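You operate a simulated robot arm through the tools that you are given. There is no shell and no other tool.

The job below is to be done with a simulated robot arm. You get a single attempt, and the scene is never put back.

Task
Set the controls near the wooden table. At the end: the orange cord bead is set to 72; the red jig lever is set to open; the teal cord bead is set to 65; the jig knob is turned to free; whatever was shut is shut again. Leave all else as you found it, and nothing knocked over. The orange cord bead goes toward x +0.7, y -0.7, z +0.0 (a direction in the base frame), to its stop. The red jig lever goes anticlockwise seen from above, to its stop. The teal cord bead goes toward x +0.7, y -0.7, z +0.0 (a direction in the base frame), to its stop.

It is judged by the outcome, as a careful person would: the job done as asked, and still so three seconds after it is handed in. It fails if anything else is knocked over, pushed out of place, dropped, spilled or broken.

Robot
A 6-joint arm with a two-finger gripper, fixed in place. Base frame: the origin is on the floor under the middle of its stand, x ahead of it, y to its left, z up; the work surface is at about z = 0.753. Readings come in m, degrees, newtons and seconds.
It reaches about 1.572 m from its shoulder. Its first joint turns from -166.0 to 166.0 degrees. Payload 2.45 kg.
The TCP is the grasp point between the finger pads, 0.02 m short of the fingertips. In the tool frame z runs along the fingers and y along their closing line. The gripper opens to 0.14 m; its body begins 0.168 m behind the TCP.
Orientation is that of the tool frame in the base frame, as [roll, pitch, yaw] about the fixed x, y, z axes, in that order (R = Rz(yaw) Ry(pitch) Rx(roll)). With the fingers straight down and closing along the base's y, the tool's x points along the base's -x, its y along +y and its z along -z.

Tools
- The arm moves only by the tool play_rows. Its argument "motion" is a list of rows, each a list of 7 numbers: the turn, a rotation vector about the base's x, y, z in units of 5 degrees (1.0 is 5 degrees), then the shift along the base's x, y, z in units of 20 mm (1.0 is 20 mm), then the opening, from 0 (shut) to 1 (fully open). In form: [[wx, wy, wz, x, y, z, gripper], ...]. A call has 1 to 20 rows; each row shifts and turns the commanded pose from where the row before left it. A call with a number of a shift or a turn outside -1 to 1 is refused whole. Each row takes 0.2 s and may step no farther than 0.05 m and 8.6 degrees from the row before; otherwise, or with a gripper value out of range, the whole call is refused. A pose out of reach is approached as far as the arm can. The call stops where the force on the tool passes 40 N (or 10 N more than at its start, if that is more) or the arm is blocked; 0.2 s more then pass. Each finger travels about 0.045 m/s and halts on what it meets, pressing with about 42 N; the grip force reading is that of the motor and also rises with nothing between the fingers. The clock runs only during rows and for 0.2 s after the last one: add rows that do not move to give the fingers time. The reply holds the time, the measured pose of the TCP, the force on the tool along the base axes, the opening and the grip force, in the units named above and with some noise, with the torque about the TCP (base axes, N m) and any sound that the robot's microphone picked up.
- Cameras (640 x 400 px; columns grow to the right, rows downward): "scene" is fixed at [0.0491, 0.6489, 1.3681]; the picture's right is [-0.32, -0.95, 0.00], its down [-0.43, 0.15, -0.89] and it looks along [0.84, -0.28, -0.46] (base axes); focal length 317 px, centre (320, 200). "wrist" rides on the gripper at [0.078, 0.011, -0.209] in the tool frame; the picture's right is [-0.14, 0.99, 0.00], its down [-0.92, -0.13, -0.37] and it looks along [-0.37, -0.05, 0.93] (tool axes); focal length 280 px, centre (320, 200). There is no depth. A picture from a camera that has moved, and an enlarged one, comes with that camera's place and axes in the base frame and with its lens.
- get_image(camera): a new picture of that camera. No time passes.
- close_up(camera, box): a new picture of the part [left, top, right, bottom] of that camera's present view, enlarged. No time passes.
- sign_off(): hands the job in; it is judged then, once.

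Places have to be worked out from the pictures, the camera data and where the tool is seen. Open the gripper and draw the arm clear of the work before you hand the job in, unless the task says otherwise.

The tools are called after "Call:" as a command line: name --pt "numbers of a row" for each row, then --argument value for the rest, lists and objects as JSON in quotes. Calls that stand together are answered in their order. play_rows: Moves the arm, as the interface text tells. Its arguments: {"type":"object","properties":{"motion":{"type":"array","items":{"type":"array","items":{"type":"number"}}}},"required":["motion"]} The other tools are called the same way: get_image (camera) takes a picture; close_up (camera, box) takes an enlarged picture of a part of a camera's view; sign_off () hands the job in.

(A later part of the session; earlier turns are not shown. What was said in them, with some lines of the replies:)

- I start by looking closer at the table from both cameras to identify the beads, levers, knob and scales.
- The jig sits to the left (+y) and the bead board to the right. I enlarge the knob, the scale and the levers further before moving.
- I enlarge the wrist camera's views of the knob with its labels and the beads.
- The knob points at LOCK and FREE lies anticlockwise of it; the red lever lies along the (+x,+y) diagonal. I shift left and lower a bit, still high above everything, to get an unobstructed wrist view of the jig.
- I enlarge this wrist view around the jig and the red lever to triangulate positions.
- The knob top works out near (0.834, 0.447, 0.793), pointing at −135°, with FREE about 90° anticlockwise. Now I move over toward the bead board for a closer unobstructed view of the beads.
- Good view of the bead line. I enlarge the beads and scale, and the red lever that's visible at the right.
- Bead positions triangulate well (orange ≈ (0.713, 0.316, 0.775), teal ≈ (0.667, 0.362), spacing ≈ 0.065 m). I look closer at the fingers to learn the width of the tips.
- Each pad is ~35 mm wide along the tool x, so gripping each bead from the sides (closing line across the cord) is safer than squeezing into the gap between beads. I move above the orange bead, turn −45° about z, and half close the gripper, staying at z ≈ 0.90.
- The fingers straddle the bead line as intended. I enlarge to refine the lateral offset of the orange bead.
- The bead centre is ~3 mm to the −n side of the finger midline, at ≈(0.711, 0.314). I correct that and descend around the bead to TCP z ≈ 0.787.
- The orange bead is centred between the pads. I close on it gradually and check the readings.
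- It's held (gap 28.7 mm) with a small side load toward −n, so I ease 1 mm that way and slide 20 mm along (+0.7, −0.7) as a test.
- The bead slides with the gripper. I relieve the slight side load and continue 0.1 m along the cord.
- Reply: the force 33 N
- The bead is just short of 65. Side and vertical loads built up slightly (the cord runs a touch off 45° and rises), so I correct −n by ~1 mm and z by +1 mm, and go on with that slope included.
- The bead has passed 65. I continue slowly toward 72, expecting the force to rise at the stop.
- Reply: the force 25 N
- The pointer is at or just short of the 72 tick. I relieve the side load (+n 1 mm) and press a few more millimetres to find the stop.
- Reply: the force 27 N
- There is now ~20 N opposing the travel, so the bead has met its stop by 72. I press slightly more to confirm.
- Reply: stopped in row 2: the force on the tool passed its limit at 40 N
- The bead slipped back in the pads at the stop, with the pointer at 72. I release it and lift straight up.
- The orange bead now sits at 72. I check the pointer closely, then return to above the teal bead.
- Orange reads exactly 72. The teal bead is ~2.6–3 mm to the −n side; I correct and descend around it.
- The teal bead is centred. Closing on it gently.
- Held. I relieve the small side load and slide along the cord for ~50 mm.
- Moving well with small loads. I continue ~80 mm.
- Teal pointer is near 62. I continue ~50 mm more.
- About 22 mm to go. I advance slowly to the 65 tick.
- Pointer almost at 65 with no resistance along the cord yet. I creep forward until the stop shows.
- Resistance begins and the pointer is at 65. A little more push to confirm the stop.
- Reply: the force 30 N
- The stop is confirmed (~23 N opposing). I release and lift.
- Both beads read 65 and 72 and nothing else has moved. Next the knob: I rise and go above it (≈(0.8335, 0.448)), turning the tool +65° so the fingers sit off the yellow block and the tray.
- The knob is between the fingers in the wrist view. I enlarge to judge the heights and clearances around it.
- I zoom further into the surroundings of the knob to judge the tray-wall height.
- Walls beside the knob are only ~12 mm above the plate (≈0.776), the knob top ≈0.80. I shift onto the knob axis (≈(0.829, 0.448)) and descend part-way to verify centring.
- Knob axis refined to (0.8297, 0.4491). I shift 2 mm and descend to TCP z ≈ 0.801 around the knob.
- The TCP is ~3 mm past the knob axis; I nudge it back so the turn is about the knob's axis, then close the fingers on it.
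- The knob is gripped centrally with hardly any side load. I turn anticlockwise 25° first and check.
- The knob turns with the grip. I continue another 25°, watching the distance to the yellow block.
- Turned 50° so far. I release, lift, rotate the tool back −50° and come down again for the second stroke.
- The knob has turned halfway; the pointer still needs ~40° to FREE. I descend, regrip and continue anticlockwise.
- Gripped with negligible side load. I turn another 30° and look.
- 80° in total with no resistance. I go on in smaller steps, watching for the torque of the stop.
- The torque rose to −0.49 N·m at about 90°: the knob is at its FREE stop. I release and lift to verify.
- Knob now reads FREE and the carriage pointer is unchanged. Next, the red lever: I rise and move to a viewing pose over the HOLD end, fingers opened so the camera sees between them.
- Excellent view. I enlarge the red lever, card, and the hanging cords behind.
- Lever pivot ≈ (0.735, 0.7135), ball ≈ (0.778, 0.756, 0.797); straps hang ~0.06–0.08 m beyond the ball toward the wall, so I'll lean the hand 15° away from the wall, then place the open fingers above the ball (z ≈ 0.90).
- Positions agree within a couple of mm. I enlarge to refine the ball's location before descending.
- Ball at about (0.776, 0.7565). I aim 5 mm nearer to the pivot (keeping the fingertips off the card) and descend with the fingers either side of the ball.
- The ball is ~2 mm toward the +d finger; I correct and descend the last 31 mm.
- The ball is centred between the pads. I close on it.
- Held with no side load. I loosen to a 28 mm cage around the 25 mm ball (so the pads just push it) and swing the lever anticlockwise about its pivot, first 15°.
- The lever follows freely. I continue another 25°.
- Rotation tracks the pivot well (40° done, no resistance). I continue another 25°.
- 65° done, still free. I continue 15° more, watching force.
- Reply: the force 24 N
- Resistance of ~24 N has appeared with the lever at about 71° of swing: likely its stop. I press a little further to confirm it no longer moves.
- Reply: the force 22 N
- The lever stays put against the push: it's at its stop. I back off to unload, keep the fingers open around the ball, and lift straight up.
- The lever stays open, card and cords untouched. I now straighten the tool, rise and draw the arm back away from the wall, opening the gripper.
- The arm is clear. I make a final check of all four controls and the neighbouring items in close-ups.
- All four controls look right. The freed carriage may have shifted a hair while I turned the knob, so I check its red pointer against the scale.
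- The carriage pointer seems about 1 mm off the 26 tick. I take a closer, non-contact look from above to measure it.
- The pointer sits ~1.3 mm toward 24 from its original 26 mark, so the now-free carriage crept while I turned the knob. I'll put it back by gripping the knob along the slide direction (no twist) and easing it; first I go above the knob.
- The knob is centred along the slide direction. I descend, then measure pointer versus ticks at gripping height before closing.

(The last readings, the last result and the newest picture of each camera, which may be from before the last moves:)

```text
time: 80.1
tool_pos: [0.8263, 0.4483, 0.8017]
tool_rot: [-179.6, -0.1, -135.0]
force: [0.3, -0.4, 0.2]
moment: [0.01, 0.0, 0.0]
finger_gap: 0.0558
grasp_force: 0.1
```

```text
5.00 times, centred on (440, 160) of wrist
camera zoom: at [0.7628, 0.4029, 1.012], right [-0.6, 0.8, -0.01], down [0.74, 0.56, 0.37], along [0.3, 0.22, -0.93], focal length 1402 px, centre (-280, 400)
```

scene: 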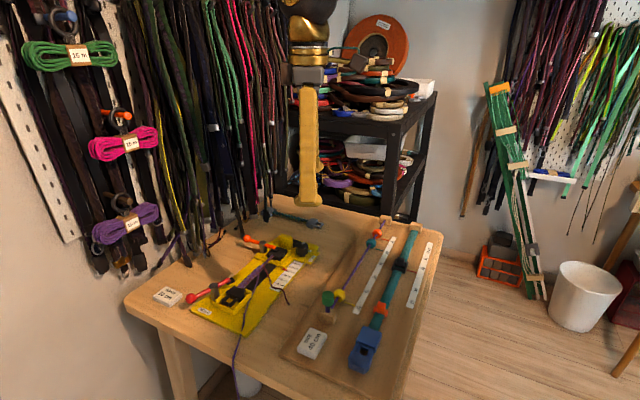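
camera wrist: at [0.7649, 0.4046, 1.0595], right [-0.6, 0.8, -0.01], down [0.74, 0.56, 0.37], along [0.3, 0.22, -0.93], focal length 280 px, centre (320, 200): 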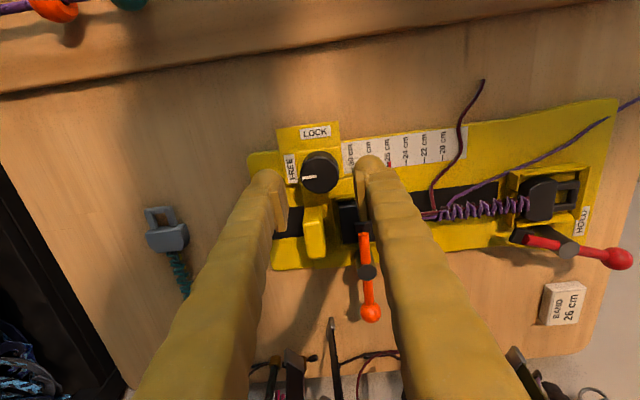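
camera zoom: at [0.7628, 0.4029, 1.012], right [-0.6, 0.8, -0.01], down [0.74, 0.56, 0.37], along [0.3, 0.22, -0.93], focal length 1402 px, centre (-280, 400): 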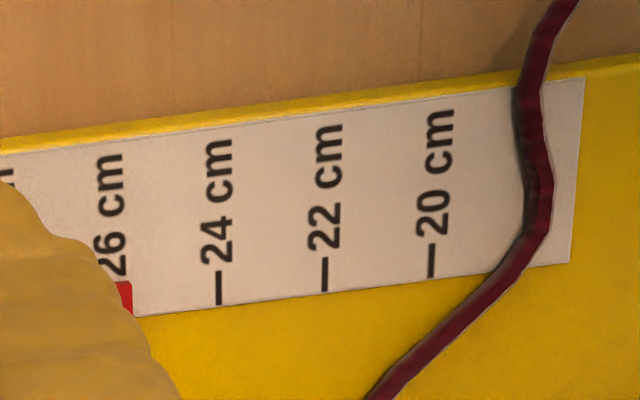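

I close on the knob here; as the finger moves in, the pointer will be fully visible.

Call:
play_rows --pt "0 0 0 0 0 0 0.35" --pt "0 0 0 0 0 0 0.3" --pt "0 0 0 0 0 0 0.25" --pt "0 0 0 0 0 0 0.25"

Call:
close_up --camera "wrist" --box '[390, 120, 490, 200]'

Call:
close_up --camera "wrist" --box '[240, 120, 420, 260]'

```text
time: 81.1
tool_pos: [0.8268, 0.4476, 0.8013]
tool_rot: [-179.7, -0.1, -135.0]
force: [0.6, 0.3, 0.0]
moment: [0.02, -0.01, 0.02]
finger_gap: 0.0363
grasp_force: 34.4
```

```text
5.00 times, centred on (440, 160) of wrist
camera zoom: at [0.7628, 0.403, 1.0121], right [-0.6, 0.8, -0.01], down [0.74, 0.56, 0.37], along [0.3, 0.22, -0.93], focal length 1402 px, centre (-280, 400)
```

zoom: 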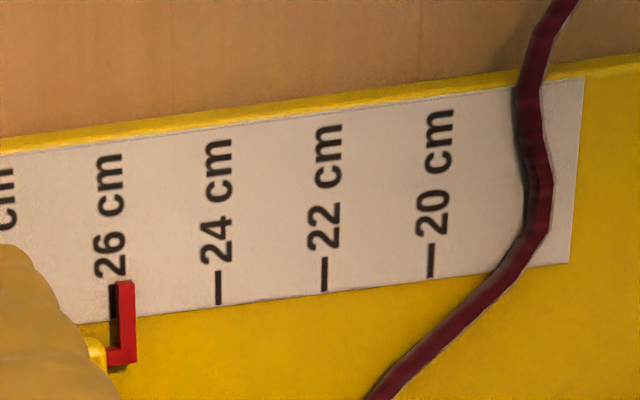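

```text
2.86 times, centred on (330, 190) of wrist
camera zoom: at [0.7628, 0.403, 1.0121], right [-0.6, 0.8, -0.01], down [0.74, 0.56, 0.37], along [0.3, 0.22, -0.93], focal length 801 px, centre (291, 229)
```

zoom: 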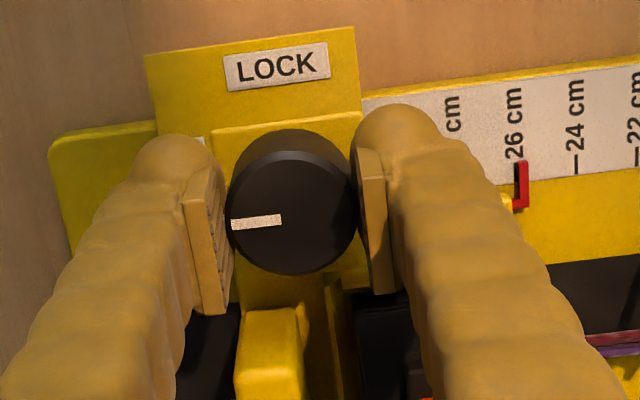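

Gripped without disturbance; the pointer is ~1.3 mm to the 24 side. I ease the carriage 1.4 mm toward +d and look again.

Call:
play_rows --pt "0 0 0 0.025 -0.025 0 0.25" --pt "0 0 0 0.025 -0.025 0 0.25" --pt "0 0 0 0 0 0 0.25"

Call:
close_up --camera "wrist" --box '[390, 120, 490, 200]'

```text
time: 81.9
tool_pos: [0.8273, 0.4465, 0.8019]
tool_rot: [-179.7, -0.1, -135.0]
force: [-2.7, -1.7, -1.9]
moment: [-0.02, 0.1, -0.01]
finger_gap: 0.0358
grasp_force: 36.9
```

```text
5.00 times, centred on (440, 160) of wrist
camera zoom: at [0.7639, 0.4021, 1.0124], right [-0.6, 0.8, -0.01], down [0.74, 0.56, 0.37], along [0.3, 0.22, -0.93], focal length 1402 px, centre (-280, 400)
```

zoom: 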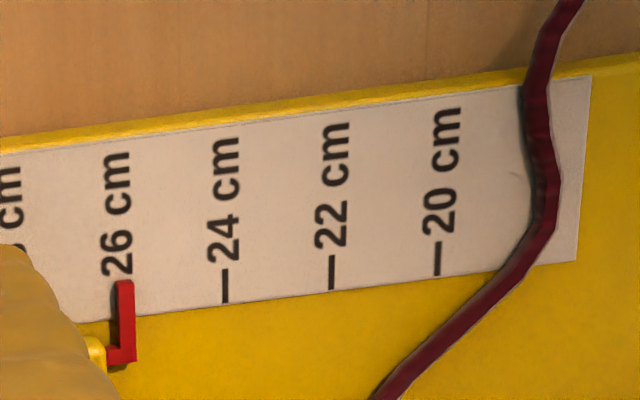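

The pointer now covers the 26 tick. I release gently, lift straight up, and re-measure.

Call:
play_rows --pt "0 0 0 0 0 0 0.3" --pt "0 0 0 0 0 0 0.4" --pt "0 0 0 0 0 0 0.4" --pt "0 0 0 0 0 0.6 0.4" --pt "0 0 0 0 0 1 0.4" --pt "0 0 0 0 0 1 0.4" --pt "0 0 0 0 0 1 0.4" --pt "0 0 0 0 0 1 0.5" --pt "0 0 0 -0.6 0.8 1 0.7" --pt "0 0 0 -0.6 0.8 0.7 0.9" --pt "0 0 0 -0.6 0.8 0 1" --pt "0 0 0 -0.45 0.7 0 1" --pt "0 0 0 0 0 0 1"

Call:
close_up --camera "wrist" --box '[270, 110, 370, 180]'

Call:
get_image --camera "wrist"

Call:
close_up --camera "wrist" --box '[200, 90, 360, 260]'

```text
time: 84.7
tool_pos: [0.7828, 0.5092, 0.9285]
tool_rot: [-179.7, -0.2, -135.0]
force: [0.3, -0.4, 0.9]
moment: [-0.02, -0.03, -0.04]
finger_gap: 0.1398
grasp_force: 0.0
```

```text
5.71 times, centred on (320, 145) of wrist
camera zoom: at [0.7196, 0.464, 1.1394], right [-0.6, 0.8, -0.01], down [0.74, 0.56, 0.37], along [0.3, 0.22, -0.93], focal length 1602 px, centre (320, 514)
```

zoom: 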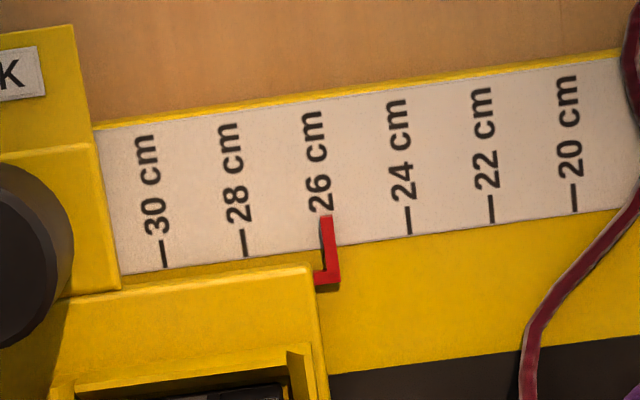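

```text
taken
camera wrist: at [0.7196, 0.464, 1.1394], right [-0.6, 0.8, -0.01], down [0.74, 0.56, 0.37], along [0.3, 0.22, -0.93], focal length 280 px, centre (320, 200)
```

wrist: 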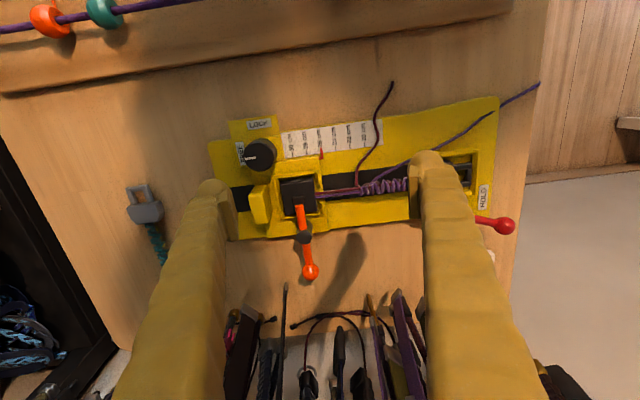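

```text
2.35 times, centred on (280, 175) of wrist
camera zoom: at [0.7196, 0.464, 1.1394], right [-0.6, 0.8, -0.01], down [0.74, 0.56, 0.37], along [0.3, 0.22, -0.93], focal length 660 px, centre (414, 259)
```

zoom: 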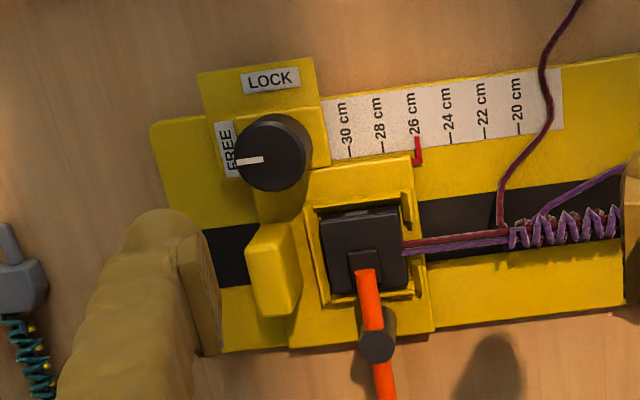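

The carriage pointer is back on 26 and the knob still reads FREE. I withdraw the arm up and back, and take one final check.

Call:
play_rows --pt "0 0 0 0 0 1 1" --pt "0 0 0 0 0 1 1" --pt "0 0 0 -0.9 -0.2 0.9 1" --pt "0 0 0 -0.9 -0.2 0.9 1" --pt "0 0 0 -0.9 -0.2 0.9 1" --pt "0 0 0 -0.9 -0.2 0.9 1" --pt "0 0 0 -0.9 -0.2 0.9 1" --pt "0 0 0 -0.9 -0.2 0.9 1" --pt "0 0 0 -0.9 -0.2 0.9 1" --pt "0 0 0 -0.9 -0.2 0.9 1" --pt "0 0 0 -0.9 -0.2 0 1" --pt "0 0 0 -0.9 -0.2 0 1" --pt "0 0 0 0 0 0 1" --pt "0 0 0 0 0 0 1"

Call:
get_image --camera "scene"

Call:
close_up --camera "scene" --box '[140, 200, 340, 340]'

Call:
close_up --camera "scene" --box '[290, 205, 450, 345]'

Call:
get_image --camera "wrist"

```text
time: 87.7
tool_pos: [0.6043, 0.4683, 1.1116]
tool_rot: [-179.6, -0.1, -135.0]
force: [0.6, 0.1, -0.1]
moment: [-0.01, 0.02, 0.03]
finger_gap: 0.1401
grasp_force: 0.0
```

```text
taken
```

scene: 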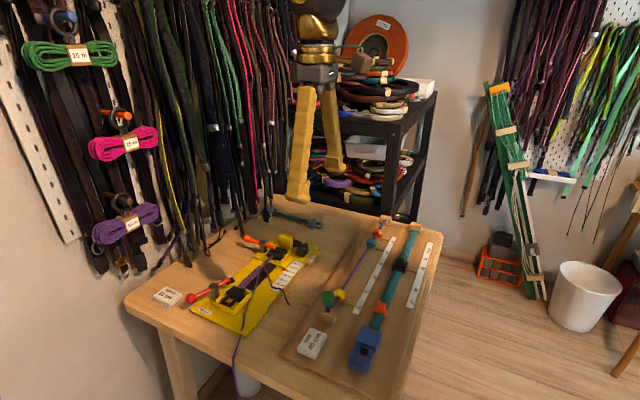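

```text
2.86 times, centred on (240, 270) of scene
camera zoom: at [0.0491, 0.6489, 1.3681], right [-0.32, -0.95, 0.0], down [-0.43, 0.15, -0.89], along [0.84, -0.28, -0.46], focal length 905 px, centre (549, 0)
```

zoom: 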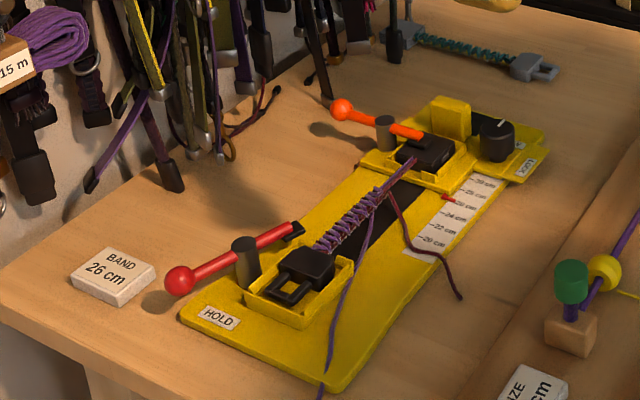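

```text
2.86 times, centred on (370, 275) of scene
camera zoom: at [0.0491, 0.6489, 1.3681], right [-0.32, -0.95, 0.0], down [-0.43, 0.15, -0.89], along [0.84, -0.28, -0.46], focal length 905 px, centre (177, -14)
```

zoom: 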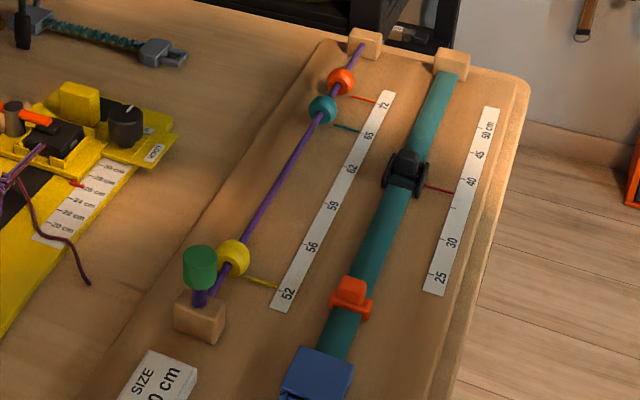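

```text
taken
camera wrist: at [0.5397, 0.4233, 1.3221], right [-0.6, 0.8, -0.01], down [0.74, 0.56, 0.37], along [0.3, 0.22, -0.93], focal length 280 px, centre (320, 200)
```

wrist: 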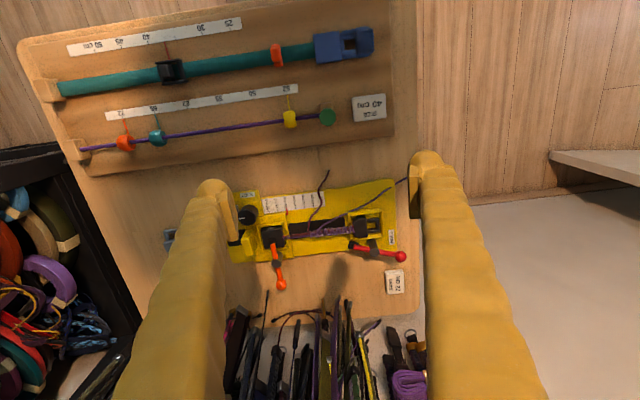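

Everything checks out: the orange bead is at 72, the teal bead at 65, the knob at FREE, and the red lever open at its stop. The carriage reads 26, nothing else appears disturbed, and the arm is clear with the gripper open. Handing in.

Call:
sign_off

```text
The job is handed in.
```

The controls are set as asked, and I've handed the job in. The tool gave no verdict, so these are my own readings from the last pictures:

- **Orange cord bead:** at 72, pushed to its stop.
- **Teal cord bead:** at 65, pushed to its stop.
- **Jig knob:** turned anticlockwise about 90° to FREE, where it met its stop.
- **Red jig lever:** swung anticlockwise about 70° until it met firm resistance, which I took as its open stop. It held there after I let go.

**Carriage moved and put back:** the jig's sliding carriage shifted about 1.3 mm off its 26 cm mark, apparently while I was turning the knob to FREE. I eased it back, and it now reads 26 to within about a quarter of a millimetre.

I found nothing that had to be opened, so nothing needed shutting again. Nothing else looks knocked over or moved, and the arm is drawn clear with the gripper open.
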